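You operate a simulated robot arm through the tools that you are given. There is no shell and no other tool.

Carry out the task below with a simulated two-armed robot. There is one attempt and no reset: what you move stays moved.

Task
Level the orange and the green bundle from the bundle rack.
Fine: three taps each on the levelling stand; hang both back; leave the third bundle as it is.

The check looks at the end state, three seconds after you hand in, the way a careful person would. Anything else that was tipped, shoved, dropped, spilled or broken makes it a failure.

Robot
Two 7-joint arms with two-finger grippers on one trunk that stands fixed in place. Base frame: the origin is at the foot of the trunk, x ahead of it, y to its left, z up; the work surface is at about z = 0.85. Lengths are in m, angles in rad, forces in N, time in s.
The left shoulder is at [0.057, 0.216, 1.195], the right one opposite. With the tool pointing down near the work surface each hand reaches from about 0.26 to 0.8 m from the base axis, measured 20 degrees to its own side. Payload 3.18 kg a hand.
Tool frame (each hand has its own): the origin (TCP) lies between the finger pads and is the grasp point; the fingertips stand 0.03 m ahead of it; z points along the fingers, y is the line along which they close. The gripper opens to 0.144 m; its body begins 0.103 m behind the TCP.
Orientation is that of the tool frame in the base frame, as a unit quaternion [w, x, y, z]. With the fingers straight down and closing along the base's y, the tool's x points along the base's -x, its y along +y and its z along -z.

Tools
- The arms move only by the tool arm_command. It takes "left_steps", "right_steps" or both (then of equal length, played together; a hand with none holds still); each is a list of rows, each an object (a shift or turn left out is 0, a gripper value left out holds the last) with "travel": the shift along the tool's x, y, z in mm, a list of three; "rotation": the turn, a rotation vector about the tool's x, y, z in rad, a list of three. In form: [{"travel": [dx, dy, dz], "rotation": [ax, ay, az]}, ...]. A call has 1 to 20 rows; each row is the pose to reach, as a shift and turn from the pose commanded when the call began, along the tool's axes at that moment. "left_jaw" and "right_jaw" are, for a hand that has rows, the closure, from 0 (fully open) to 1 (shut), set as the call begins (left out, the last holds). A row lasts 0.2 s, in which the tool goes at most 0.05 m and 0.15 rad; a call with a longer step from one row to the next is refused whole, and so is a gripper value outside its range. A pose out of reach is approached as far as the arm can. The call stops where the force on the tool passes 60 N (or 10 N more than at its start, if that is more) or the arm is blocked; 0.2 s more then pass. Each finger travels about 0.1867 m/s and halts on what it meets, pressing with about 30 N; the grip force reading is that of the motor and also rises with nothing between the fingers. The clock runs only during rows and for 0.2 s after the last one: add rows that repeat a pose to give the fingers time. The reply holds the time, the measured pose of the TCP, the force on the tool along the base axes, the opening and the grip force, in the units named above and with some noise, with the torque about the TCP (base axes, N m) and any sound that the robot's microphone picked up, and new pictures: "show" is both (left out), scene, wrist or none (wrist: the cameras of the hands that moved).
- Cameras (640 x 400 px; columns grow to the right, rows downward): "scene" is now at [0.1355, -0.032, 1.3952]; the picture's right is [-0.36, -0.93, 0.00], its down [-0.42, 0.16, -0.89] and it looks along [0.83, -0.32, -0.45] (base axes); focal length 354 px, centre (320, 200). "left" rides on the left gripper at [0.077, -0.016, -0.143] in its tool frame; the picture's right is [0.21, 0.98, 0.00], its down [-0.84, 0.18, -0.51] and it looks along [-0.50, 0.11, 0.86] (tool axes); focal length 218 px, centre (320, 200). "right" rides on the right gripper at [0.076, 0.016, -0.143] in its tool frame; the picture's right is [-0.21, 0.98, 0.00], its down [-0.84, -0.18, -0.51] and it looks along [-0.50, -0.11, 0.86] (tool axes); focal length 218 px, centre (320, 200). There is no depth. A picture from a camera that has moved, and an enlarged one, comes with that camera's place and axes in the base frame and with its lens.
- slide_trunk(by): moves the trunk up (or, below 0, down) by that many m; the arms and the scene camera ride with it, the base frame stays. It gives what a move gives, with no picture.
- aim_head(pan, tilt): turns the head with the scene camera to pan (to the left, within 1.396 rad either way) and tilt (down, from -0.506 to 1.204), counted from straight ahead of the robot (the tilt from the chest, where the trunk bows). It gives what a move gives, and a new picture of the scene camera.
- inspect(camera, box): a new picture of the part [left, top, right, bottom] of that camera's present view, enlarged. The clock stands still meanwhile.
- finish_job(): hands the job in; it is judged then, once.

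Nothing tells you positions but the pictures and the camera data. Unless the task says otherwise, let go and move clear before handing in.

The tools are called after "Emit:" by a JSON object that holds its "fn" and its "kwargs". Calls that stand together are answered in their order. arm_command: Moves the arms, as the interface text tells. Its arguments: {"type":"object","properties":{"left_steps":{"type":"array","items":{"type":"object","properties":{"travel":{"type":"array","items":{"type":"number"}},"rotation":{"type":"array","items":{"type":"number"}}}}},"left_jaw":{"type":"number"},"right_steps":{"type":"array","items":{"type":"object","properties":{"travel":{"type":"array","items":{"type":"number"}},"rotation":{"type":"array","items":{"type":"number"}}}}},"right_jaw":{"type":"number"},"show":{"type":"string","enum":["both","scene","wrist","none"]}},"required":[]} The other tools are called the same way: slide_trunk (by) moves the trunk up or down; aim_head (pan, tilt) turns the head that bears the scene camera; inspect (camera, box) takes an enlarged picture of a part of a camera's view; finish_job () hands the job in.

At the start:

```text
t: 0.0
left_ee_pos: [0.3406, -0.0386, 1.2377]
left_tool_rot: [-0.001, 0.0, 1.0, -0.001]
left_contact_force: [-0.1, -0.5, 0.0]
left_ft_torque: [-0.01, -0.04, 0.01]
left_finger_gap: 0.144
left_grip_force: 0.0
right_ee_pos: [0.4414, -0.5075, 1.1722]
right_tool_rot: [0.0, 0.001, 1.0, 0.001]
right_contact_force: [0.1, 0.3, -0.1]
right_ft_torque: [0.01, 0.02, 0.03]
right_finger_gap: 0.144
right_grip_force: 0.1
trunk travel left (down, up): [-0.275, 0.094]
head pan, tilt (commanded): [-0.372, 0.466]
```

scene: 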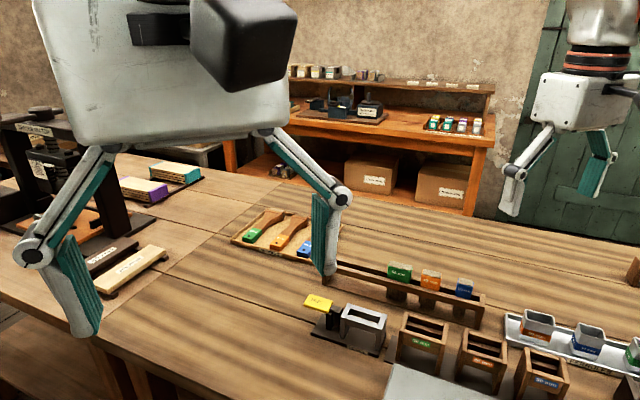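
right: 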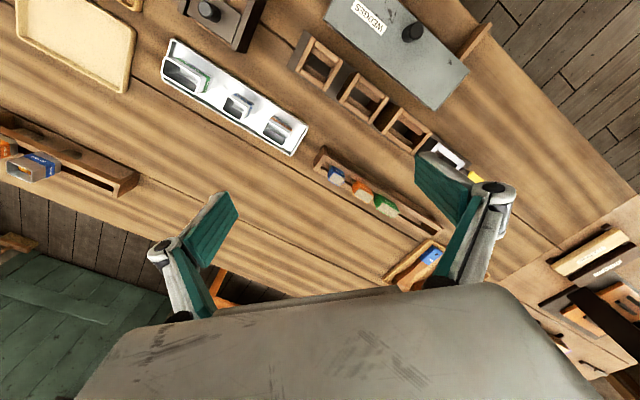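
left: 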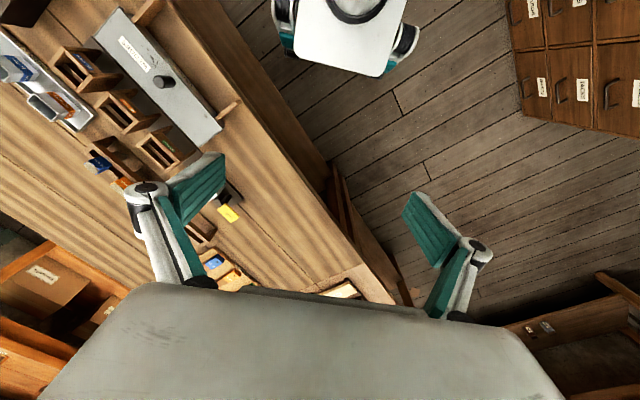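

I see a workbench with a rack holding green, orange and blue items, a grey open box with a yellow tag (perhaps the levelling stand), three small wooden boxes, and a tray of metal cups. I'll look closer at everything before moving.

Emit:
{"fn": "inspect", "kwargs": {"camera": "scene", "box": [280, 240, 500, 400]}}

Emit:
{"fn": "inspect", "kwargs": {"camera": "scene", "box": [440, 250, 640, 400]}}

Emit:
{"fn": "inspect", "kwargs": {"camera": "right", "box": [240, 0, 560, 290]}}

```text
2.50 times, centred on (390, 320) of scene
camera zoom: at [0.1355, -0.032, 1.3952], right [-0.36, -0.93, 0.0], down [-0.42, 0.16, -0.89], along [0.83, -0.32, -0.45], focal length 886 px, centre (145, -100)
```

zoom: 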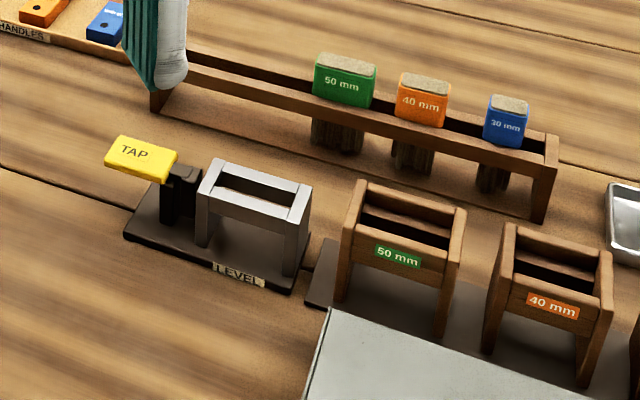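

```text
2.67 times, centred on (540, 325) of scene
camera zoom: at [0.1355, -0.032, 1.3952], right [-0.36, -0.93, 0.0], down [-0.42, 0.16, -0.89], along [0.83, -0.32, -0.45], focal length 945 px, centre (-267, -133)
```

zoom: 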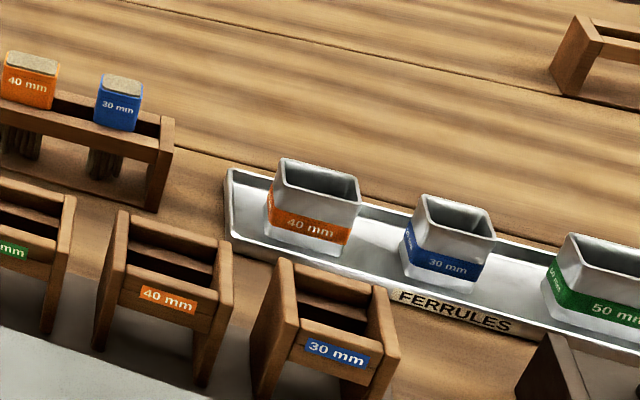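

```text
1.38 times, centred on (400, 145) of right
camera zoom: at [0.3645, -0.4918, 1.3146], right [0.21, 0.98, 0.0], down [0.84, -0.18, 0.51], along [0.5, -0.11, -0.86], focal length 301 px, centre (210, 276)
```

zoom: 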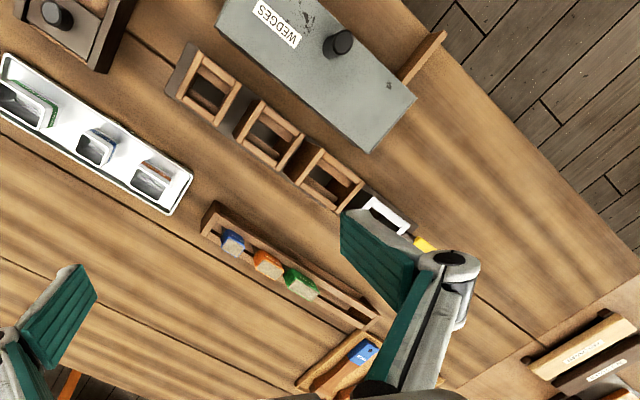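

The rack holds bundles marked 50 mm (green), 40 mm (orange) and 30 mm (blue). The LEVEL stand is a metal frame on a dark base with a yellow TAP key at its end. I'll turn the head for a better view of both.

Emit:
{"fn": "aim_head", "kwargs": {"pan": -0.55, "tilt": 0.7}}

```text
t: 0.8
left_ee_pos: [0.3415, -0.037, 1.2394]
left_tool_rot: [-0.001, -0.001, 1.0, 0.0]
left_contact_force: [0.5, 0.4, -0.2]
left_ft_torque: [-0.01, 0.02, -0.01]
left_finger_gap: 0.1442
left_grip_force: 0.0
right_ee_pos: [0.4407, -0.5082, 1.1721]
right_tool_rot: [0.0, 0.001, 1.0, 0.0]
right_contact_force: [-0.4, 0.4, 1.1]
right_ft_torque: [-0.02, -0.01, -0.02]
right_finger_gap: 0.1438
right_grip_force: 0.1
trunk travel left (down, up): [-0.275, 0.094]
head pan, tilt (commanded): [-0.55, 0.7]
camera scene: at [0.1225, -0.0431, 1.3745], right [-0.52, -0.85, 0.0], down [-0.55, 0.34, -0.77], along [0.65, -0.4, -0.64], focal length 354 px, centre (320, 200)
```

scene: 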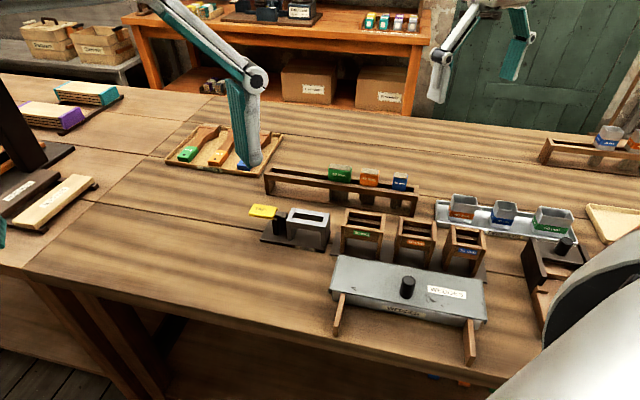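

The whole bench is now visible. I'll enlarge the stand and the rack.

Emit:
{"fn": "inspect", "kwargs": {"camera": "scene", "box": [240, 150, 440, 275]}}

Emit:
{"fn": "inspect", "kwargs": {"camera": "scene", "box": [240, 190, 340, 252]}}

Emit:
{"fn": "inspect", "kwargs": {"camera": "scene", "box": [310, 155, 420, 224]}}

```text
3.20 times, centred on (340, 212) of scene
camera zoom: at [0.1225, -0.0431, 1.3745], right [-0.52, -0.85, 0.0], down [-0.55, 0.34, -0.77], along [0.65, -0.4, -0.64], focal length 1134 px, centre (256, 160)
```

zoom: 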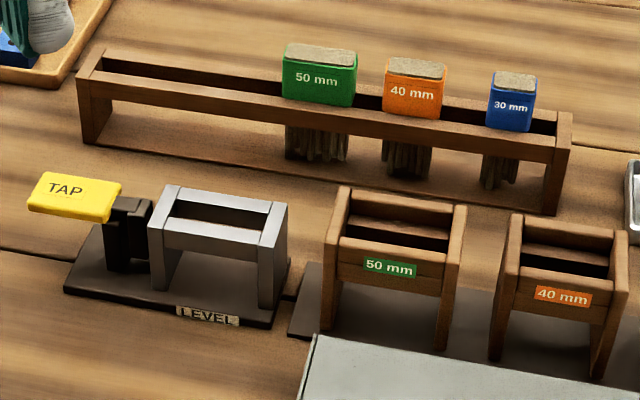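

```text
6.40 times, centred on (290, 221) of scene
camera zoom: at [0.1225, -0.0431, 1.3745], right [-0.52, -0.85, 0.0], down [-0.55, 0.34, -0.77], along [0.65, -0.4, -0.64], focal length 2268 px, centre (512, 66)
```

zoom: 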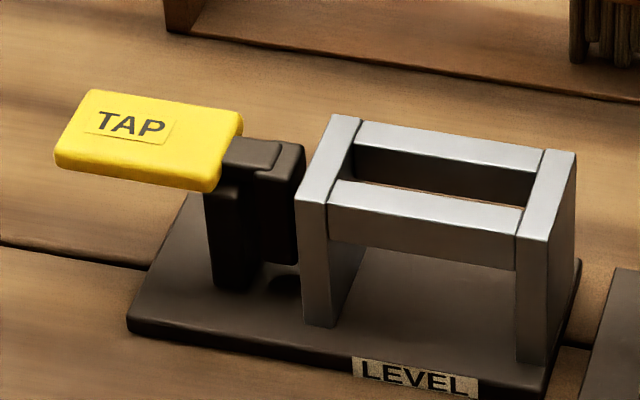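

```text
5.80 times, centred on (365, 190) of scene
camera zoom: at [0.1225, -0.0431, 1.3745], right [-0.52, -0.85, 0.0], down [-0.55, 0.34, -0.77], along [0.65, -0.4, -0.64], focal length 2054 px, centre (59, 261)
```

zoom: 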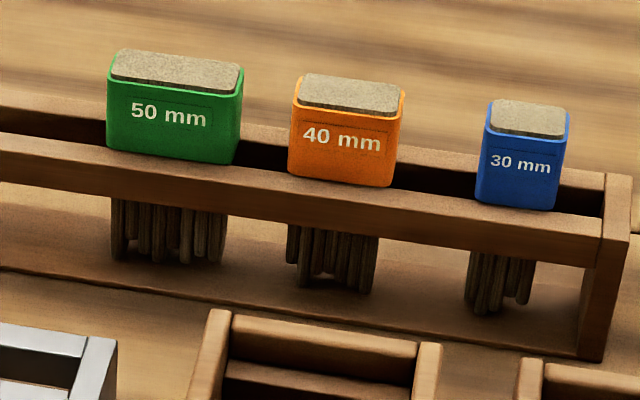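

The bench row runs at about 45° to the base axes. The rack front is near (0.73,-0.28)–(0.50,-0.51), and the stand is around (0.56,-0.29) with its frame top near z≈0.91. I'll zoom further to measure the rack height, the bundle heads and the stand.

Emit:
{"fn": "inspect", "kwargs": {"camera": "scene", "box": [322, 158, 386, 198]}}

Emit:
{"fn": "inspect", "kwargs": {"camera": "scene", "box": [366, 166, 430, 206]}}

Emit:
{"fn": "inspect", "kwargs": {"camera": "scene", "box": [240, 198, 304, 238]}}

```text
10.00 times, centred on (354, 178) of scene
camera zoom: at [0.1225, -0.0431, 1.3745], right [-0.52, -0.85, 0.0], down [-0.55, 0.34, -0.77], along [0.65, -0.4, -0.64], focal length 3543 px, centre (-20, 420)
```

zoom: 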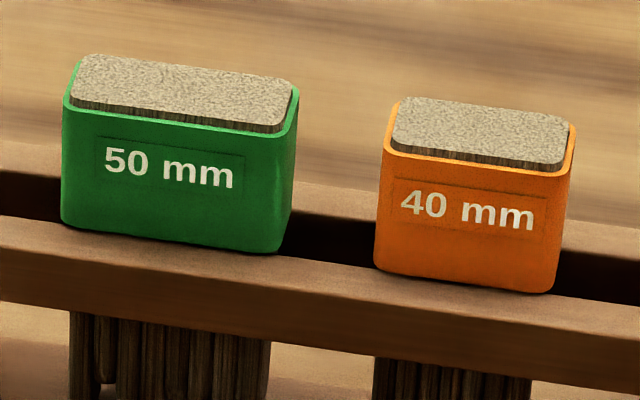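

```text
10.00 times, centred on (398, 186) of scene
camera zoom: at [0.1225, -0.0431, 1.3745], right [-0.52, -0.85, 0.0], down [-0.55, 0.34, -0.77], along [0.65, -0.4, -0.64], focal length 3543 px, centre (-460, 340)
```

zoom: 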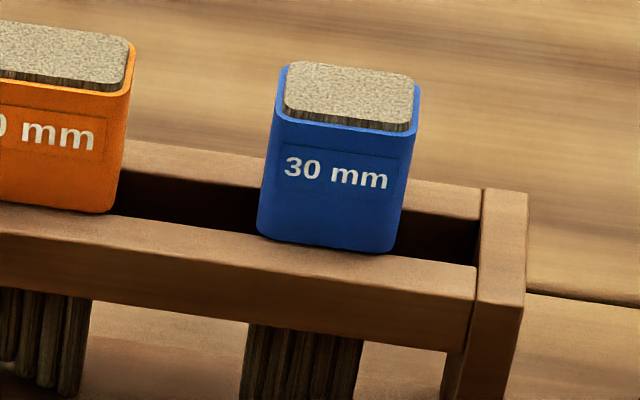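

```text
10.00 times, centred on (272, 218) of scene
camera zoom: at [0.1225, -0.0431, 1.3745], right [-0.52, -0.85, 0.0], down [-0.55, 0.34, -0.77], along [0.65, -0.4, -0.64], focal length 3543 px, centre (800, 20)
```

zoom: 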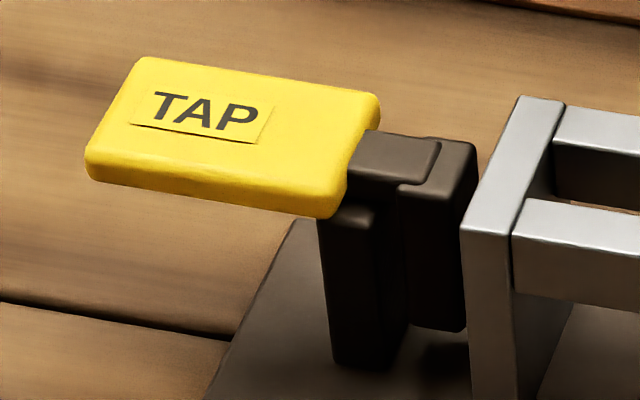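

I now have estimates: rack top z≈0.9075, green head centred at about (0.631,-0.406), orange at (0.586,-0.451), stand slot at (0.559,-0.286), TAP paddle at (0.628,-0.218) with its top at z≈0.91. First I'll move the left arm out of the way and turn the right hand 45° so its fingers close across the rack.

Emit:
{"fn": "arm_command", "kwargs": {"left_steps": [{"travel": [0, 40, 0]}, {"travel": [0, 80, 0]}, {"travel": [0, 120, 0]}, {"travel": [0, 160, 0]}, {"travel": [0, 200, 0]}, {"travel": [0, 240, 0]}, {"travel": [0, 270, 0]}], "show": "scene"}}

```text
t: 2.4
left_ee_pos: [0.3399, 0.2321, 1.2406]
left_tool_rot: [-0.001, 0.001, 1.0, -0.001]
left_contact_force: [0.2, -0.3, 0.5]
left_ft_torque: [-0.02, 0.04, 0.01]
left_finger_gap: 0.1441
left_grip_force: 0.1
right_ee_pos: [0.4412, -0.5072, 1.1723]
right_tool_rot: [0.0, 0.001, 1.0, 0.0]
right_contact_force: [-0.2, 1.0, -0.7]
right_ft_torque: [-0.01, -0.02, -0.03]
right_finger_gap: 0.1442
right_grip_force: 0.0
trunk travel left (down, up): [-0.275, 0.094]
head pan, tilt (commanded): [-0.55, 0.7]
camera scene: at [0.1224, -0.0424, 1.3745], right [-0.52, -0.85, 0.0], down [-0.55, 0.34, -0.77], along [0.65, -0.4, -0.64], focal length 354 px, centre (320, 200)
```

scene: 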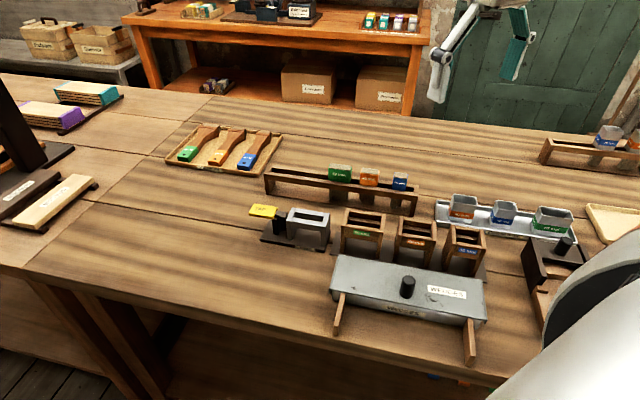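

The left arm is clear. Now I'll turn the right hand by −45° about its tool axis in place.

Emit:
{"fn": "arm_command", "kwargs": {"right_steps": [{"rotation": [0, 0, -0.131]}, {"rotation": [0, 0, -0.262]}, {"rotation": [0, 0, -0.393]}, {"rotation": [0, 0, -0.524]}, {"rotation": [0, 0, -0.655]}, {"rotation": [0, 0, -0.7854]}], "show": "both"}}

```text
t: 3.8
left_ee_pos: [0.3407, 0.2318, 1.2406]
left_tool_rot: [-0.001, 0.0, 1.0, -0.001]
left_contact_force: [0.5, -0.9, -0.6]
left_ft_torque: [0.0, 0.0, -0.04]
left_finger_gap: 0.144
left_grip_force: 0.1
right_ee_pos: [0.4402, -0.5083, 1.1731]
right_tool_rot: [0.0, -0.384, 0.923, -0.001]
right_contact_force: [0.7, 0.9, -0.5]
right_ft_torque: [-0.03, -0.01, -0.05]
right_finger_gap: 0.1441
right_grip_force: 0.0
trunk travel left (down, up): [-0.275, 0.094]
head pan, tilt (commanded): [-0.55, 0.7]
camera scene: at [0.1225, -0.043, 1.3744], right [-0.52, -0.85, 0.0], down [-0.55, 0.34, -0.77], along [0.65, -0.4, -0.64], focal length 354 px, centre (320, 200)
camera right: at [0.3748, -0.5506, 1.3154], right [-0.55, 0.84, 0.0], down [0.72, 0.47, 0.51], along [0.43, 0.28, -0.86], focal length 218 px, centre (320, 200)
```

scene: 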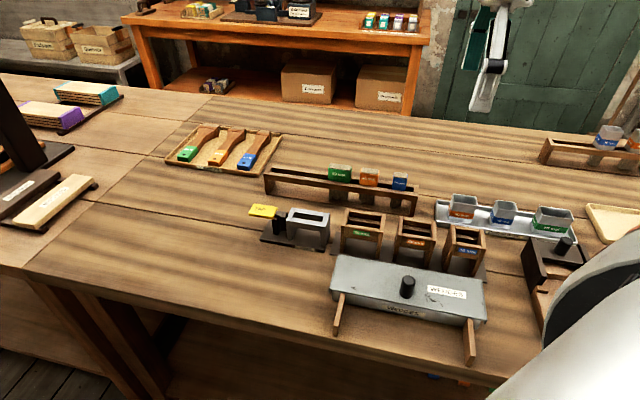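
right: 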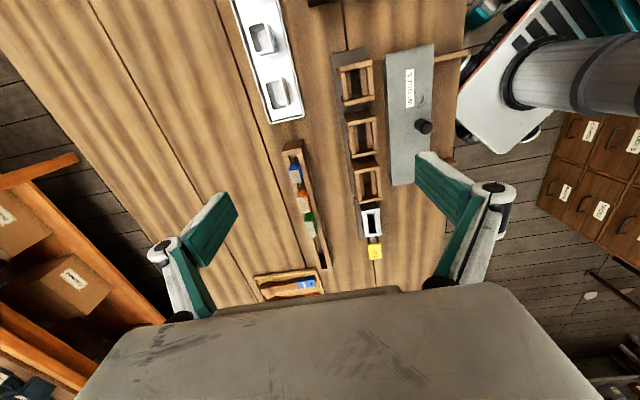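

The hand is aligned with the row. Now I'll move it to hover above the green bundle, with fingertips well above its top, to check the alignment.

Emit:
{"fn": "arm_command", "kwargs": {"right_steps": [{"travel": [-35, -10, 10]}, {"travel": [-70, -20, 20]}, {"travel": [-105, -31, 40]}, {"travel": [-140, -42, 60]}, {"travel": [-175, -53, 85]}, {"travel": [-207, -63, 105]}, {"travel": [-207, -63, 105]}], "show": "both"}}

```text
t: 5.4
left_ee_pos: [0.3396, 0.2313, 1.2404]
left_tool_rot: [-0.001, -0.001, 1.0, -0.001]
left_contact_force: [0.0, 1.6, -0.2]
left_ft_torque: [-0.01, -0.01, 0.0]
left_finger_gap: 0.1441
left_grip_force: 0.0
right_ee_pos: [0.6331, -0.4045, 1.069]
right_tool_rot: [0.0, -0.382, 0.924, 0.001]
right_contact_force: [-0.7, 1.0, 0.0]
right_ft_torque: [0.0, -0.06, 0.01]
right_finger_gap: 0.1437
right_grip_force: 0.0
trunk travel left (down, up): [-0.275, 0.094]
head pan, tilt (commanded): [-0.55, 0.7]
camera scene: at [0.1215, -0.0429, 1.3747], right [-0.52, -0.85, 0.0], down [-0.55, 0.34, -0.77], along [0.65, -0.4, -0.64], focal length 354 px, centre (320, 200)
camera right: at [0.5673, -0.4472, 1.2115], right [-0.54, 0.84, 0.0], down [0.72, 0.47, 0.51], along [0.43, 0.28, -0.86], focal length 218 px, centre (320, 200)
```

scene: 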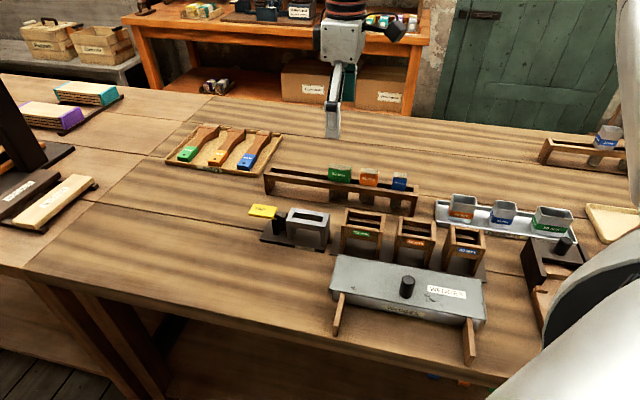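
right: 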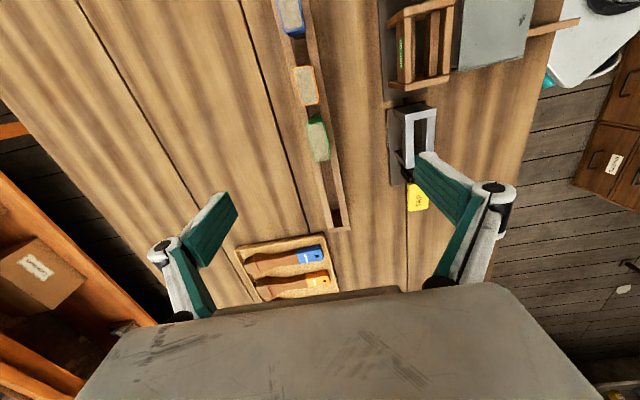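

The hand is above the green bundle. I'll zoom into the wrist view to measure its position and the stand's.

Emit:
{"fn": "inspect", "kwargs": {"camera": "right", "box": [260, 0, 360, 240]}}

Emit:
{"fn": "inspect", "kwargs": {"camera": "right", "box": [280, 50, 360, 180]}}

Emit:
{"fn": "inspect", "kwargs": {"camera": "right", "box": [370, 90, 450, 220]}}

Emit:
{"fn": "inspect", "kwargs": {"camera": "scene", "box": [300, 100, 420, 220]}}

```text
1.67 times, centred on (310, 120) of right
camera zoom: at [0.5673, -0.4472, 1.2115], right [-0.54, 0.84, 0.0], down [0.72, 0.47, 0.51], along [0.43, 0.28, -0.86], focal length 364 px, centre (337, 333)
```

zoom: 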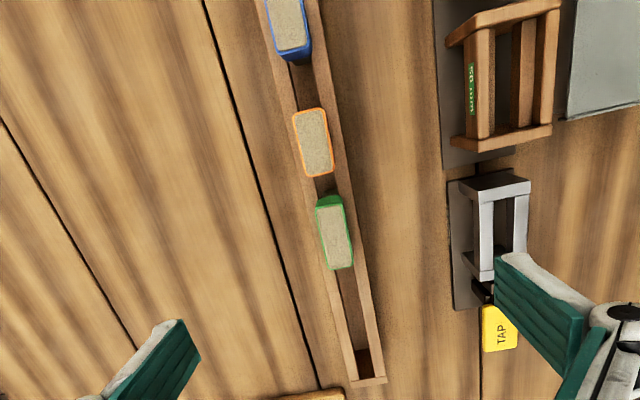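

```text
3.08 times, centred on (320, 115) of right
camera zoom: at [0.5673, -0.4472, 1.2115], right [-0.54, 0.84, 0.0], down [0.72, 0.47, 0.51], along [0.43, 0.28, -0.86], focal length 672 px, centre (320, 462)
```

zoom: 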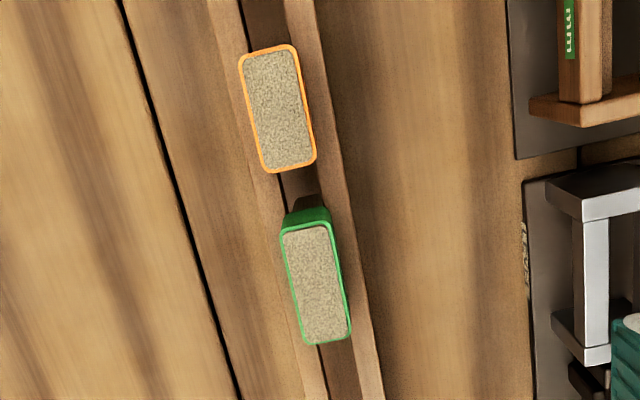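

```text
3.08 times, centred on (410, 155) of right
camera zoom: at [0.5673, -0.4472, 1.2115], right [-0.54, 0.84, 0.0], down [0.72, 0.47, 0.51], along [0.43, 0.28, -0.86], focal length 672 px, centre (43, 338)
```

zoom: 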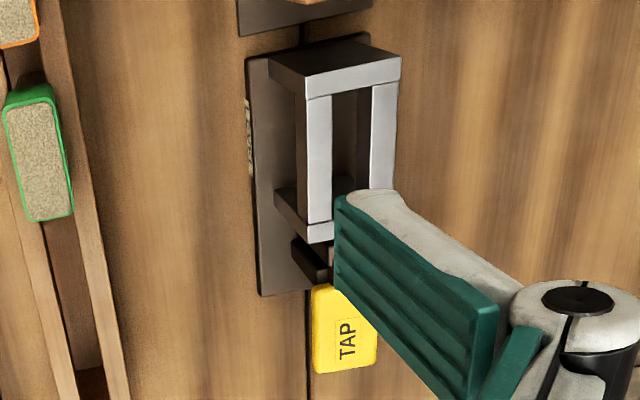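

```text
3.33 times, centred on (360, 160) of scene
camera zoom: at [0.1215, -0.0429, 1.3747], right [-0.52, -0.85, 0.0], down [-0.55, 0.34, -0.77], along [0.65, -0.4, -0.64], focal length 1181 px, centre (187, 333)
```

zoom: 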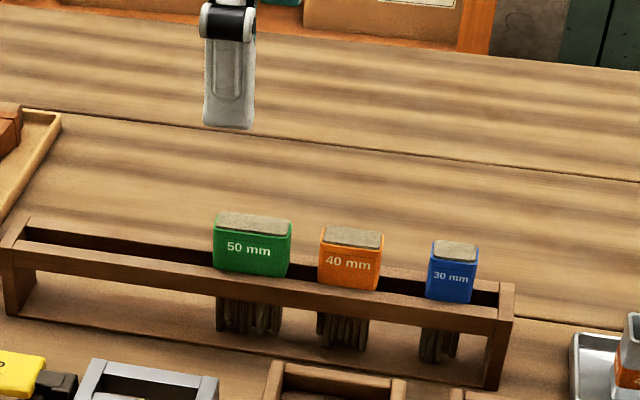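

The wrist view confirms the green bundle's centre at (0.632,-0.4066), about 2 mm from my estimate. I'll partly close the jaw and come down until the fingertips straddle the top of the head, then check.

Emit:
{"fn": "arm_command", "kwargs": {"right_steps": [{"travel": [2, 0, 20]}, {"travel": [2, 0, 45]}, {"travel": [2, 0, 70]}, {"travel": [2, 0, 95]}, {"travel": [2, 0, 95]}], "right_jaw": 0.6, "show": "both"}}

Emit:
{"fn": "inspect", "kwargs": {"camera": "scene", "box": [310, 135, 430, 210]}}

Emit:
{"fn": "inspect", "kwargs": {"camera": "right", "box": [220, 100, 440, 300]}}

```text
t: 6.6
left_ee_pos: [0.3401, 0.2319, 1.2407]
left_tool_rot: [0.0, -0.001, 1.0, -0.001]
left_contact_force: [0.3, -0.2, 0.2]
left_ft_torque: [-0.02, -0.02, 0.0]
left_finger_gap: 0.144
left_grip_force: 0.1
right_ee_pos: [0.6299, -0.4078, 0.9726]
right_tool_rot: [-0.001, -0.381, 0.924, 0.0]
right_contact_force: [0.0, -0.4, -0.6]
right_ft_torque: [0.0, 0.0, 0.01]
right_finger_gap: 0.0575
right_grip_force: 0.2
trunk travel left (down, up): [-0.275, 0.094]
head pan, tilt (commanded): [-0.55, 0.7]
camera scene: at [0.122, -0.043, 1.3745], right [-0.52, -0.85, 0.0], down [-0.55, 0.34, -0.77], along [0.65, -0.4, -0.64], focal length 354 px, centre (320, 200)
camera right: at [0.5645, -0.4502, 1.1146], right [-0.54, 0.84, 0.0], down [0.72, 0.47, 0.51], along [0.43, 0.28, -0.86], focal length 218 px, centre (320, 200)
```

scene: 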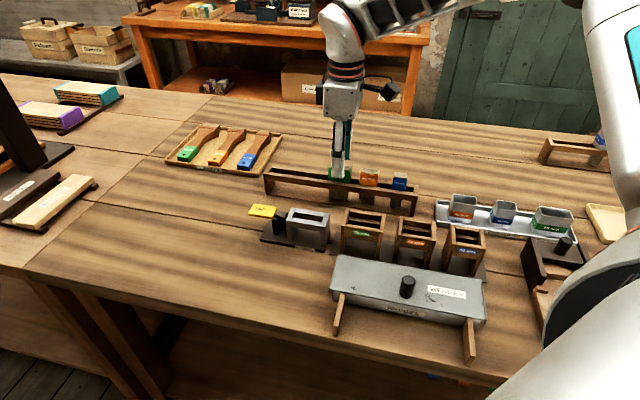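
right: 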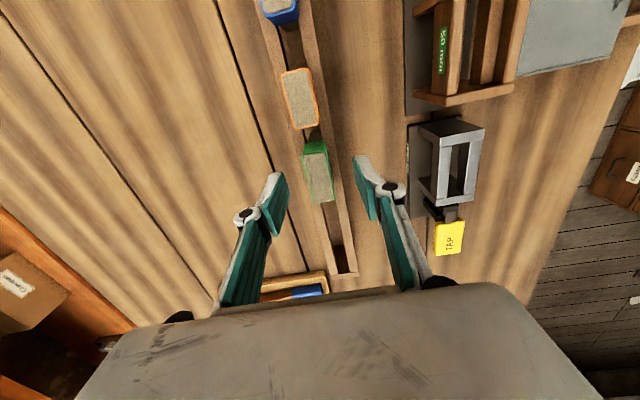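

```text
5.33 times, centred on (370, 172) of scene
camera zoom: at [0.122, -0.043, 1.3745], right [-0.52, -0.85, 0.0], down [-0.55, 0.34, -0.77], along [0.65, -0.4, -0.64], focal length 1890 px, centre (53, 347)
```

zoom: 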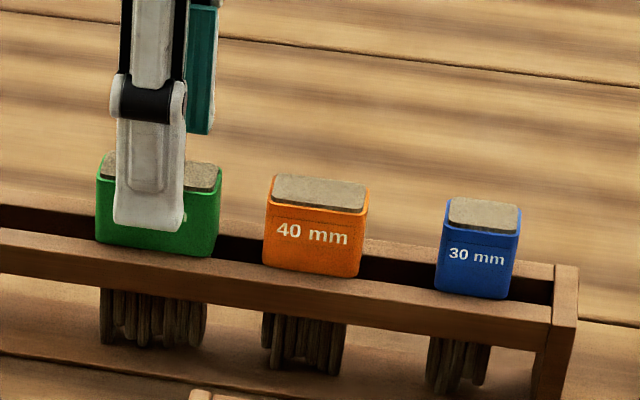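

```text
2.00 times, centred on (330, 200) of right
camera zoom: at [0.5645, -0.4502, 1.1146], right [-0.54, 0.84, 0.0], down [0.72, 0.47, 0.51], along [0.43, 0.28, -0.86], focal length 436 px, centre (300, 200)
```

zoom: 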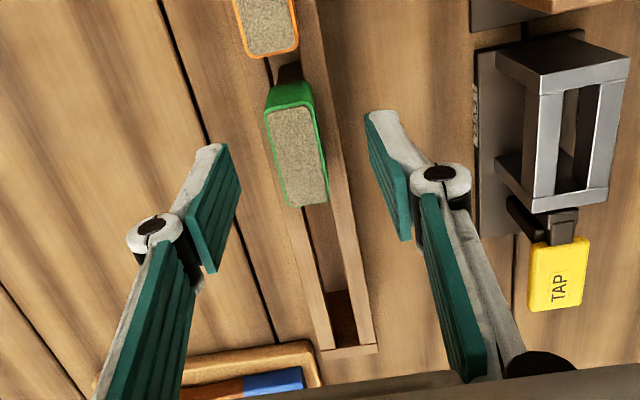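

The fingers straddle the green head evenly. I'll lower 30 mm so the tips sit about 5 mm above the rails, narrow the jaw without touching, and check.

Emit:
{"fn": "arm_command", "kwargs": {"right_steps": [{"travel": [-1, 0, 12]}, {"travel": [-1, 0, 24]}, {"travel": [-1, 0, 30]}, {"travel": [-1, 0, 30]}], "right_jaw": 0.72, "show": "none"}}

Emit:
{"fn": "inspect", "kwargs": {"camera": "scene", "box": [310, 135, 430, 210]}}

Emit:
{"fn": "inspect", "kwargs": {"camera": "right", "box": [220, 100, 440, 300]}}

```text
t: 7.6
left_ee_pos: [0.3417, 0.2317, 1.2399]
left_tool_rot: [-0.001, -0.001, 1.0, -0.001]
left_contact_force: [-0.3, -0.6, 0.2]
left_ft_torque: [0.01, -0.02, -0.02]
left_finger_gap: 0.1441
left_grip_force: 0.0
right_ee_pos: [0.6317, -0.4066, 0.942]
right_tool_rot: [0.0, -0.382, 0.924, 0.0]
right_contact_force: [-0.4, -0.5, -0.6]
right_ft_torque: [-0.02, 0.03, 0.03]
right_finger_gap: 0.0402
right_grip_force: 0.0
trunk travel left (down, up): [-0.275, 0.094]
head pan, tilt (commanded): [-0.55, 0.7]
```

```text
5.33 times, centred on (370, 172) of scene
camera zoom: at [0.1225, -0.0431, 1.3744], right [-0.52, -0.85, 0.0], down [-0.55, 0.34, -0.77], along [0.65, -0.4, -0.64], focal length 1890 px, centre (53, 347)
```

zoom: 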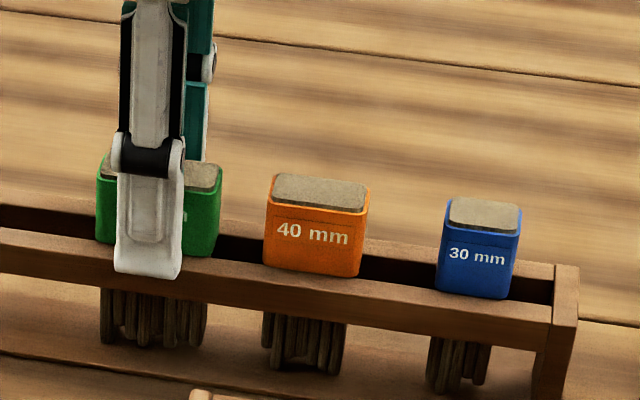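

```text
2.00 times, centred on (330, 200) of right
camera zoom: at [0.5654, -0.4496, 1.0847], right [-0.54, 0.84, 0.0], down [0.72, 0.47, 0.51], along [0.43, 0.28, -0.86], focal length 436 px, centre (300, 200)
```

zoom: 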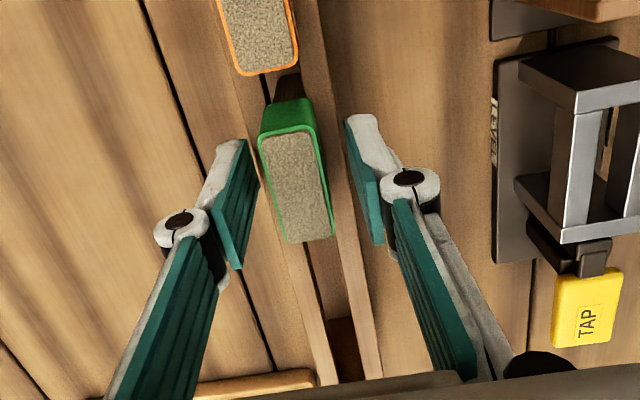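

The tips clear the rails, the head is centred and there is no contact. Now I'll close on the green head.

Emit:
{"fn": "arm_command", "kwargs": {"right_steps": [{"travel": [0, 0, 0]}, {"travel": [0, 0, 0]}, {"travel": [0, 0, 0]}], "right_jaw": 1.0, "show": "none"}}

Emit:
{"fn": "inspect", "kwargs": {"camera": "right", "box": [220, 100, 440, 300]}}

Emit:
{"fn": "inspect", "kwargs": {"camera": "scene", "box": [310, 135, 430, 210]}}

```text
t: 8.4
left_ee_pos: [0.3406, 0.2312, 1.2412]
left_tool_rot: [-0.001, -0.001, 1.0, 0.0]
left_contact_force: [0.9, -0.7, -0.1]
left_ft_torque: [0.01, -0.01, 0.02]
left_finger_gap: 0.1444
left_grip_force: 0.1
right_ee_pos: [0.6308, -0.4074, 0.943]
right_tool_rot: [0.001, -0.382, 0.924, 0.0]
right_contact_force: [2.8, -3.1, 2.2]
right_ft_torque: [-0.06, -0.07, -0.02]
right_finger_gap: 0.0207
right_grip_force: 29.9
trunk travel left (down, up): [-0.275, 0.094]
head pan, tilt (commanded): [-0.55, 0.7]
```

```text
2.00 times, centred on (330, 200) of right
camera zoom: at [0.5657, -0.45, 1.0848], right [-0.54, 0.84, 0.0], down [0.72, 0.47, 0.51], along [0.43, 0.28, -0.86], focal length 436 px, centre (300, 200)
```

zoom: 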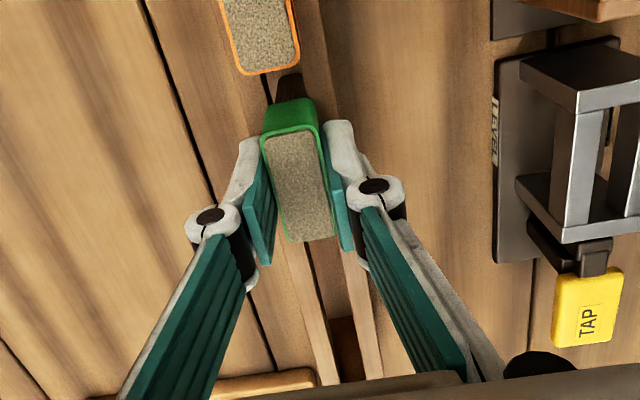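

```text
5.33 times, centred on (370, 172) of scene
camera zoom: at [0.1226, -0.0433, 1.3744], right [-0.52, -0.85, 0.0], down [-0.55, 0.34, -0.76], along [0.65, -0.4, -0.64], focal length 1890 px, centre (53, 347)
```

zoom: 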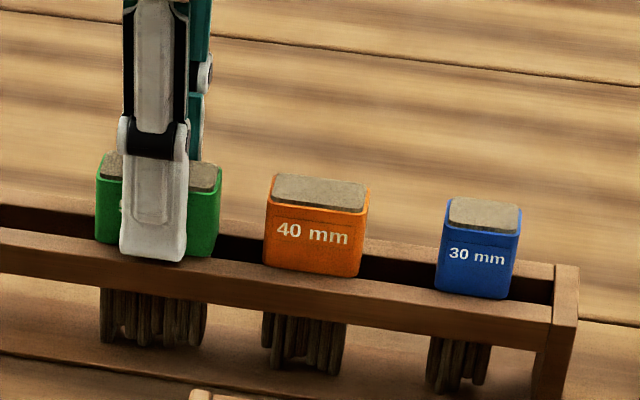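

The green head is gripped at 20.7 mm with 30 N. I'll lift it straight up.

Emit:
{"fn": "arm_command", "kwargs": {"right_steps": [{"travel": [0, 0, -5]}, {"travel": [0, 0, -15]}, {"travel": [0, 0, -30]}, {"travel": [0, 0, -50]}, {"travel": [0, 0, -75]}, {"travel": [0, 0, -100]}, {"travel": [0, 0, -120]}, {"travel": [0, 0, -120]}], "show": "both"}}

Emit:
{"fn": "inspect", "kwargs": {"camera": "scene", "box": [310, 90, 430, 210]}}

```text
t: 10.2
left_ee_pos: [0.3408, 0.2312, 1.2408]
left_tool_rot: [-0.001, -0.001, 1.0, -0.001]
left_contact_force: [-0.5, 0.5, -0.1]
left_ft_torque: [0.03, -0.03, -0.03]
left_finger_gap: 0.144
left_grip_force: 0.1
right_ee_pos: [0.6315, -0.4073, 1.0632]
right_tool_rot: [0.0, -0.382, 0.924, 0.002]
right_contact_force: [-0.1, 0.2, -0.2]
right_ft_torque: [0.02, 0.01, 0.03]
right_finger_gap: 0.02
right_grip_force: 30.0
trunk travel left (down, up): [-0.275, 0.094]
head pan, tilt (commanded): [-0.55, 0.7]
camera scene: at [0.1228, -0.0433, 1.3743], right [-0.52, -0.85, 0.0], down [-0.55, 0.34, -0.76], along [0.65, -0.4, -0.64], focal length 354 px, centre (320, 200)
camera right: at [0.5654, -0.4494, 1.2049], right [-0.54, 0.84, 0.0], down [0.72, 0.47, 0.51], along [0.43, 0.28, -0.86], focal length 218 px, centre (320, 200)
```

scene: 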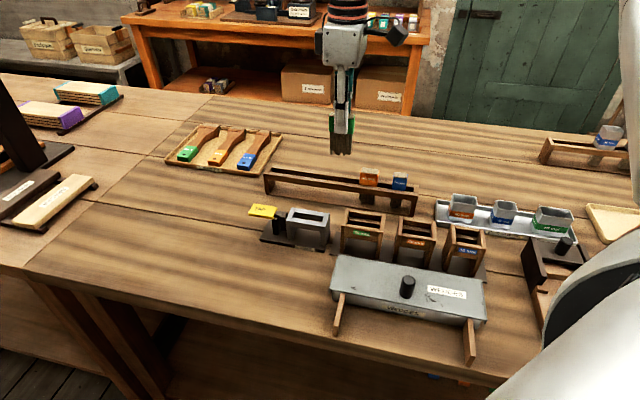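
right: 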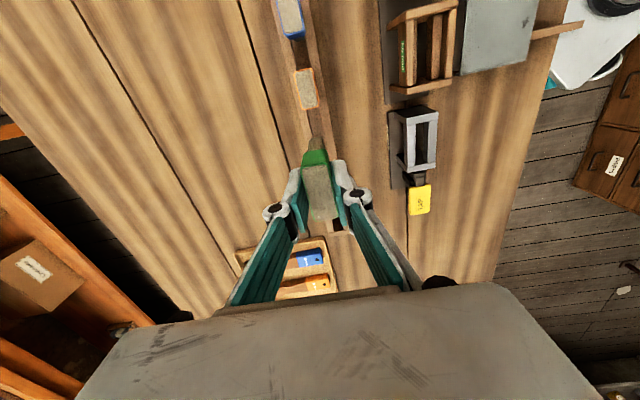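

```text
3.33 times, centred on (370, 150) of scene
camera zoom: at [0.1228, -0.0433, 1.3743], right [-0.52, -0.85, 0.0], down [-0.55, 0.34, -0.76], along [0.65, -0.4, -0.64], focal length 1181 px, centre (153, 367)
```

zoom: 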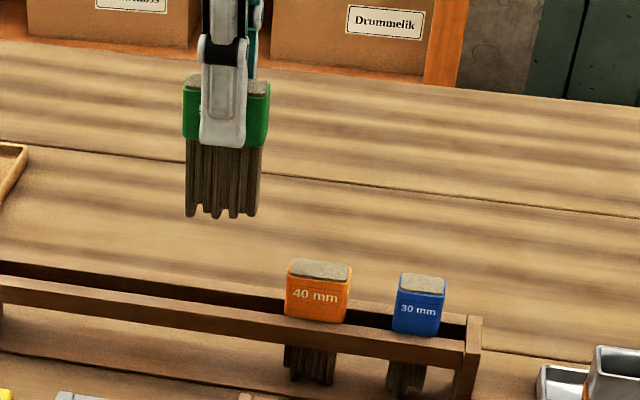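

The green bundle is lifted cleanly and the orange and blue ones are undisturbed. I'll measure the stand in this unobstructed wrist view.

Emit:
{"fn": "inspect", "kwargs": {"camera": "right", "box": [376, 90, 456, 140]}}

Emit:
{"fn": "inspect", "kwargs": {"camera": "right", "box": [376, 130, 456, 230]}}

Emit:
{"fn": "inspect", "kwargs": {"camera": "right", "box": [280, 130, 370, 250]}}

```text
8.00 times, centred on (416, 115) of right
camera zoom: at [0.5654, -0.4494, 1.2049], right [-0.54, 0.84, 0.0], down [0.72, 0.47, 0.51], along [0.43, 0.28, -0.86], focal length 1746 px, centre (-448, 880)
```

zoom: 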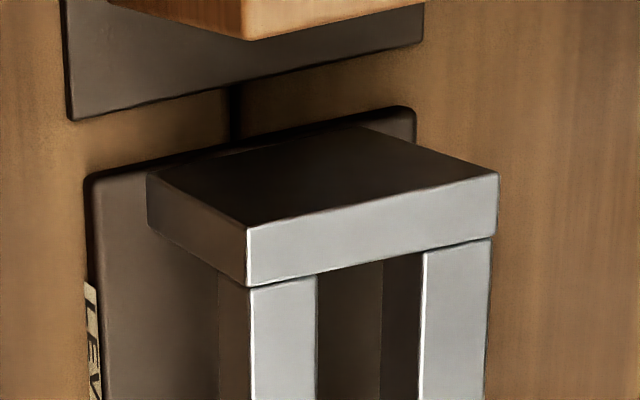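

```text
4.00 times, centred on (416, 180) of right
camera zoom: at [0.5654, -0.4494, 1.2049], right [-0.54, 0.84, 0.0], down [0.72, 0.47, 0.51], along [0.43, 0.28, -0.86], focal length 873 px, centre (-64, 280)
```

zoom: 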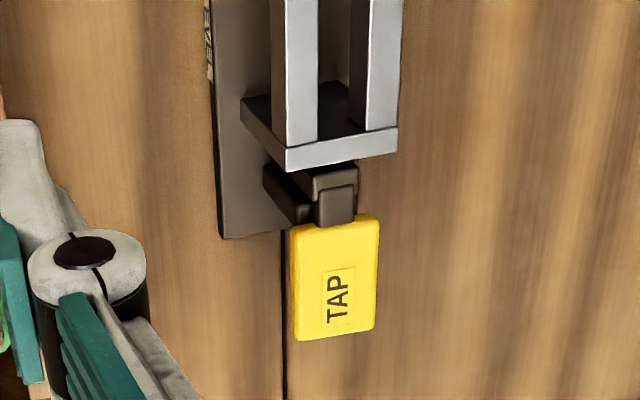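

```text
3.33 times, centred on (325, 190) of right
camera zoom: at [0.5654, -0.4494, 1.2049], right [-0.54, 0.84, 0.0], down [0.72, 0.47, 0.51], along [0.43, 0.28, -0.86], focal length 728 px, centre (303, 233)
```

zoom: 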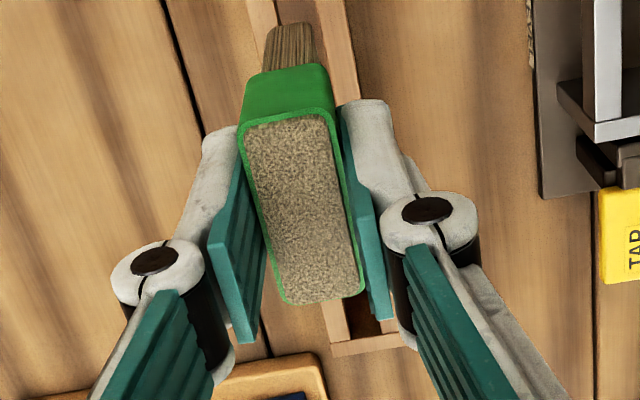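

Combining both cameras, the stand's frame centre is at about (0.562,-0.285) with its top at z≈0.909. I'll carry the bundle over the stand at this height.

Emit:
{"fn": "arm_command", "kwargs": {"right_steps": [{"travel": [-10, 34, 0]}, {"travel": [-20, 68, 0]}, {"travel": [-29, 102, 0]}, {"travel": [-37.5, 135, 0]}, {"travel": [-37.5, 135, 0]}], "show": "both"}}

Emit:
{"fn": "inspect", "kwargs": {"camera": "scene", "box": [240, 110, 400, 260]}}

Emit:
{"fn": "inspect", "kwargs": {"camera": "right", "box": [270, 90, 390, 250]}}

```text
t: 11.4
left_ee_pos: [0.3406, 0.2321, 1.2403]
left_tool_rot: [-0.001, -0.001, 1.0, -0.001]
left_contact_force: [-0.8, -0.2, -0.3]
left_ft_torque: [0.0, -0.04, 0.0]
left_finger_gap: 0.144
left_grip_force: 0.1
right_ee_pos: [0.5624, -0.2834, 1.0592]
right_tool_rot: [0.0, -0.381, 0.924, 0.001]
right_contact_force: [-0.3, 0.6, -0.4]
right_ft_torque: [0.01, -0.03, -0.03]
right_finger_gap: 0.0201
right_grip_force: 29.8
trunk travel left (down, up): [-0.275, 0.094]
head pan, tilt (commanded): [-0.55, 0.7]
camera scene: at [0.1225, -0.0433, 1.3744], right [-0.52, -0.85, 0.0], down [-0.55, 0.34, -0.76], along [0.65, -0.4, -0.64], focal length 354 px, centre (320, 200)
camera right: at [0.497, -0.3257, 1.2018], right [-0.54, 0.84, 0.0], down [0.72, 0.47, 0.51], along [0.43, 0.28, -0.86], focal length 218 px, centre (320, 200)
```

scene: 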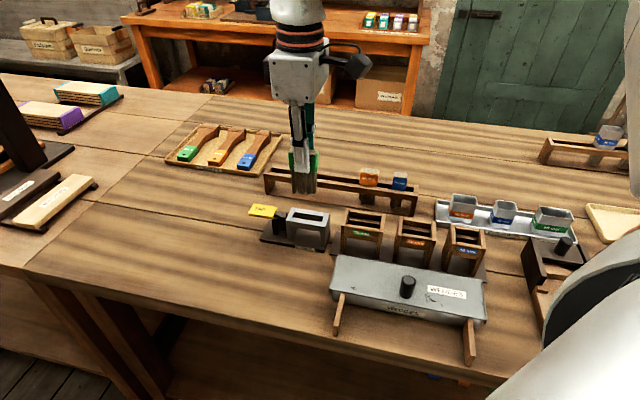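
right: 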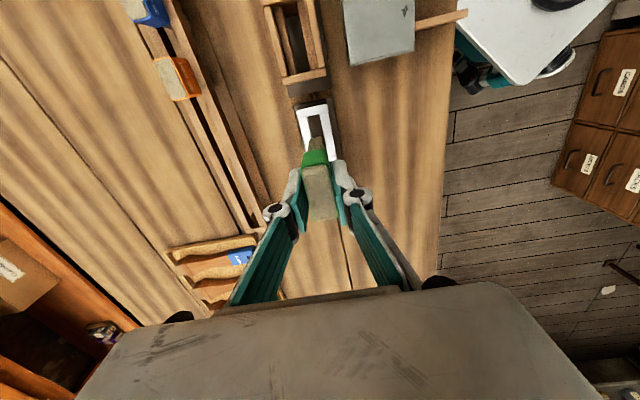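

```text
2.67 times, centred on (320, 185) of scene
camera zoom: at [0.1225, -0.0433, 1.3744], right [-0.52, -0.85, 0.0], down [-0.55, 0.34, -0.76], along [0.65, -0.4, -0.64], focal length 945 px, centre (320, 240)
```

zoom: 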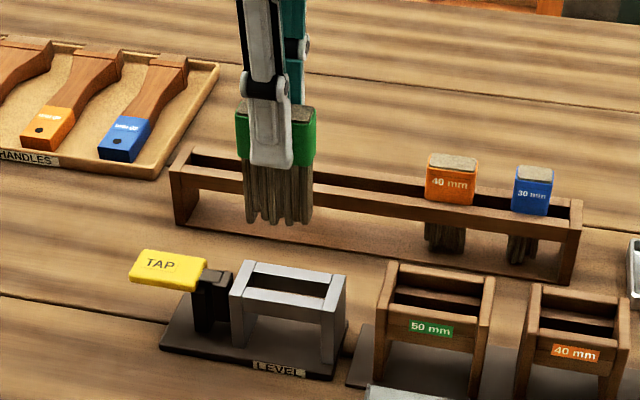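

```text
2.50 times, centred on (330, 170) of right
camera zoom: at [0.497, -0.3257, 1.2018], right [-0.54, 0.84, 0.0], down [0.72, 0.47, 0.51], along [0.43, 0.28, -0.86], focal length 546 px, centre (295, 275)
```

zoom: 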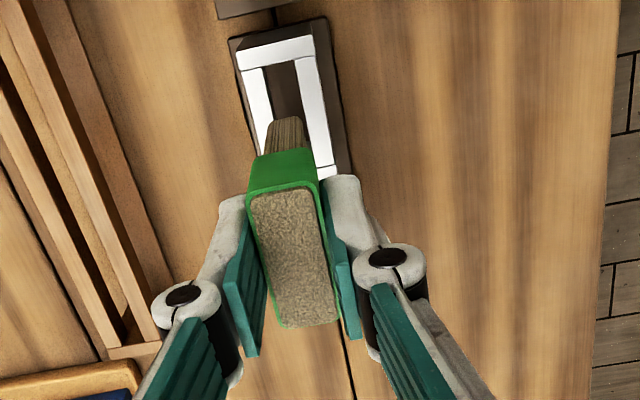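

The bundle is above the stand. I'll zoom in to check the slot's centre line against the bundle.

Emit:
{"fn": "inspect", "kwargs": {"camera": "right", "box": [286, 96, 350, 136]}}

Emit:
{"fn": "inspect", "kwargs": {"camera": "right", "box": [286, 130, 366, 230]}}

```text
10.00 times, centred on (318, 116) of right
camera zoom: at [0.497, -0.3257, 1.2018], right [-0.54, 0.84, 0.0], down [0.72, 0.47, 0.51], along [0.43, 0.28, -0.86], focal length 2183 px, centre (340, 1040)
```

zoom: 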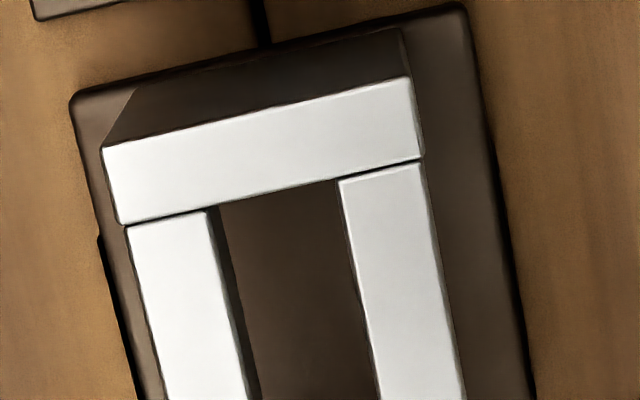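

```text
4.00 times, centred on (326, 180) of right
camera zoom: at [0.497, -0.3257, 1.2018], right [-0.54, 0.84, 0.0], down [0.72, 0.47, 0.51], along [0.43, 0.28, -0.86], focal length 873 px, centre (296, 280)
```

zoom: 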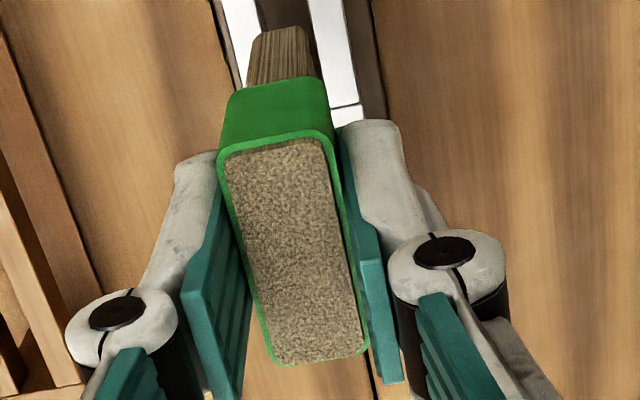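

The wrist view puts the slot about 2 mm further back than the hand. I'll correct by 2 mm, come down until the bristles are just above the frame, and check again.

Emit:
{"fn": "arm_command", "kwargs": {"right_steps": [{"travel": [0, -2, 15]}, {"travel": [0, -2, 30]}, {"travel": [0, -2, 45]}, {"travel": [0, -2, 45]}], "show": "none"}}

Emit:
{"fn": "inspect", "kwargs": {"camera": "scene", "box": [240, 160, 360, 250]}}

Emit:
{"fn": "inspect", "kwargs": {"camera": "right", "box": [270, 80, 370, 180]}}

```text
t: 12.4
left_ee_pos: [0.3413, 0.2309, 1.24]
left_tool_rot: [0.0, 0.0, 1.0, -0.001]
left_contact_force: [0.8, 0.1, -1.0]
left_ft_torque: [0.0, -0.01, 0.03]
left_finger_gap: 0.1441
left_grip_force: 0.1
right_ee_pos: [0.5641, -0.2859, 1.0165]
right_tool_rot: [0.0, -0.382, 0.924, 0.001]
right_contact_force: [0.0, -0.2, -0.1]
right_ft_torque: [0.01, -0.03, 0.01]
right_finger_gap: 0.0205
right_grip_force: 29.9
trunk travel left (down, up): [-0.275, 0.094]
head pan, tilt (commanded): [-0.55, 0.7]
```

```text
4.44 times, centred on (300, 205) of scene
camera zoom: at [0.1222, -0.0429, 1.3745], right [-0.52, -0.85, 0.0], down [-0.55, 0.34, -0.77], along [0.65, -0.4, -0.64], focal length 1575 px, centre (409, 178)
```

zoom: 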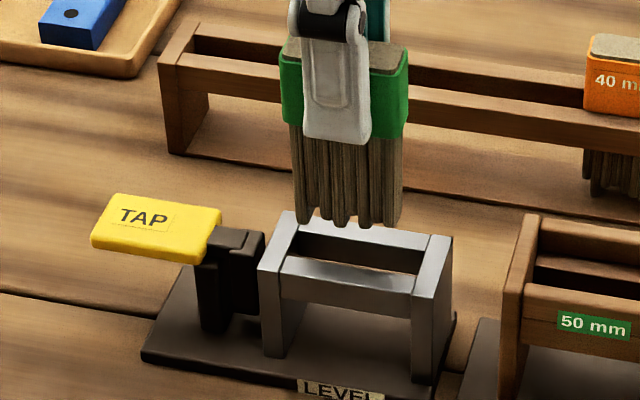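

```text
4.00 times, centred on (320, 130) of right
camera zoom: at [0.4981, -0.3288, 1.1591], right [-0.54, 0.84, 0.0], down [0.72, 0.47, 0.51], along [0.43, 0.28, -0.86], focal length 873 px, centre (320, 480)
```

zoom: 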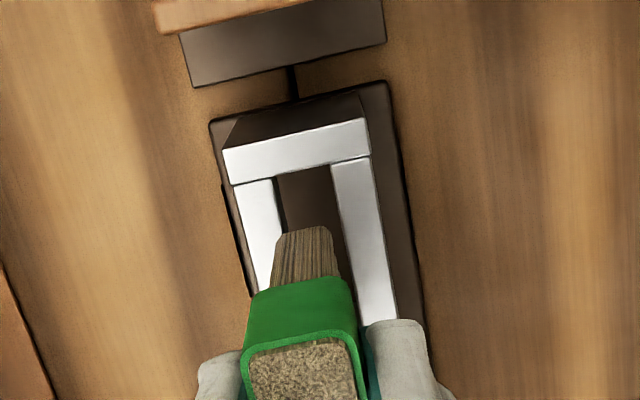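

The bristles line up with the slot to within about 0.5 mm. I'll lower them through, stopping about 8 mm before the head should seat.

Emit:
{"fn": "arm_command", "kwargs": {"right_steps": [{"travel": [0, 0, 12]}, {"travel": [0, 0, 24]}, {"travel": [0, 0, 36]}, {"travel": [0, 0, 50]}, {"travel": [0, 0, 62]}, {"travel": [0, 0, 64]}, {"travel": [0, 0, 64]}], "show": "none"}}

Emit:
{"fn": "inspect", "kwargs": {"camera": "scene", "box": [240, 160, 360, 250]}}

Emit:
{"fn": "inspect", "kwargs": {"camera": "right", "box": [270, 80, 370, 220]}}

```text
t: 14.0
left_ee_pos: [0.3409, 0.2322, 1.2405]
left_tool_rot: [0.0, -0.001, 1.0, -0.001]
left_contact_force: [0.3, 0.0, 0.4]
left_ft_torque: [-0.02, 0.01, -0.02]
left_finger_gap: 0.144
left_grip_force: 0.1
right_ee_pos: [0.5653, -0.2863, 0.9538]
right_tool_rot: [-0.001, -0.382, 0.924, 0.0]
right_contact_force: [-0.1, -0.8, -0.4]
right_ft_torque: [0.01, -0.03, 0.02]
right_finger_gap: 0.0203
right_grip_force: 30.1
trunk travel left (down, up): [-0.275, 0.094]
head pan, tilt (commanded): [-0.55, 0.7]
```

```text
4.44 times, centred on (300, 205) of scene
camera zoom: at [0.1226, -0.0432, 1.3744], right [-0.52, -0.85, 0.0], down [-0.55, 0.34, -0.76], along [0.65, -0.4, -0.64], focal length 1575 px, centre (409, 178)
```

zoom: 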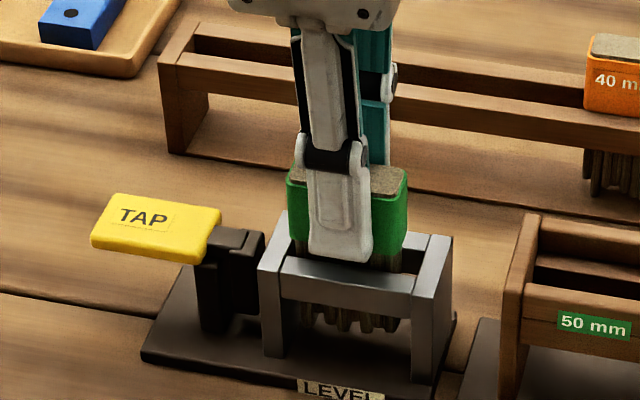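

```text
2.86 times, centred on (320, 150) of right
camera zoom: at [0.4989, -0.3287, 1.0956], right [-0.54, 0.84, 0.0], down [0.72, 0.47, 0.51], along [0.43, 0.28, -0.86], focal length 624 px, centre (320, 343)
```

zoom: 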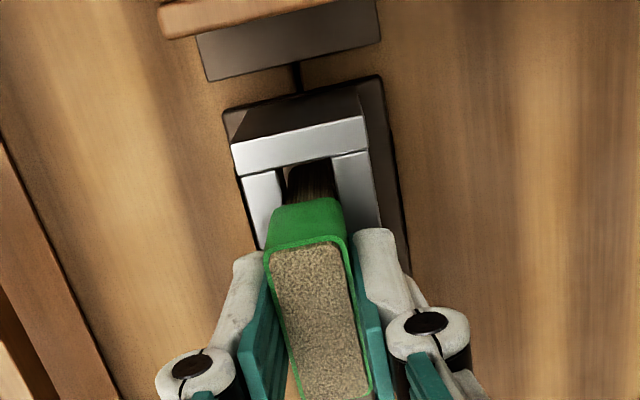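

The bristles are in the slot with no contact. I'll lower the last few millimetres.

Emit:
{"fn": "arm_command", "kwargs": {"right_steps": [{"travel": [0, 0, 3]}, {"travel": [0, 0, 6]}, {"travel": [0, 0, 8]}, {"travel": [0, 0, 8]}], "show": "none"}}

Emit:
{"fn": "inspect", "kwargs": {"camera": "scene", "box": [270, 180, 350, 240]}}

```text
t: 15.0
left_ee_pos: [0.3404, 0.2321, 1.2394]
left_tool_rot: [0.0, 0.0, 1.0, -0.001]
left_contact_force: [-0.5, -0.8, -0.2]
left_ft_torque: [0.03, -0.03, -0.03]
left_finger_gap: 0.144
left_grip_force: 0.2
right_ee_pos: [0.5644, -0.2872, 0.9466]
right_tool_rot: [0.001, -0.381, 0.924, 0.0]
right_contact_force: [1.0, -0.7, 3.7]
right_ft_torque: [-0.02, -0.01, -0.02]
right_finger_gap: 0.0204
right_grip_force: 30.0
trunk travel left (down, up): [-0.275, 0.094]
head pan, tilt (commanded): [-0.55, 0.7]
```

```text
6.67 times, centred on (310, 210) of scene
camera zoom: at [0.1222, -0.043, 1.3745], right [-0.52, -0.85, 0.0], down [-0.55, 0.34, -0.77], along [0.65, -0.4, -0.64], focal length 2362 px, centre (387, 133)
```

zoom: 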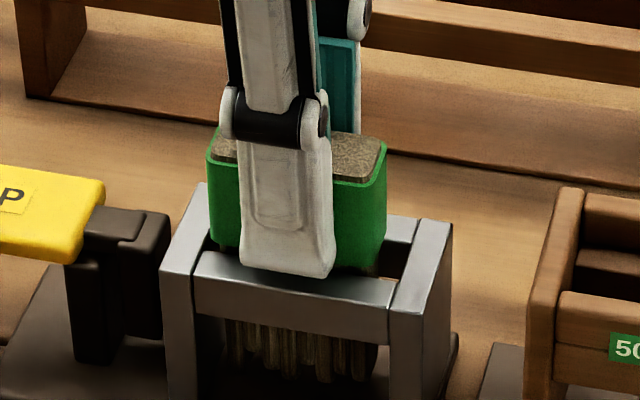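

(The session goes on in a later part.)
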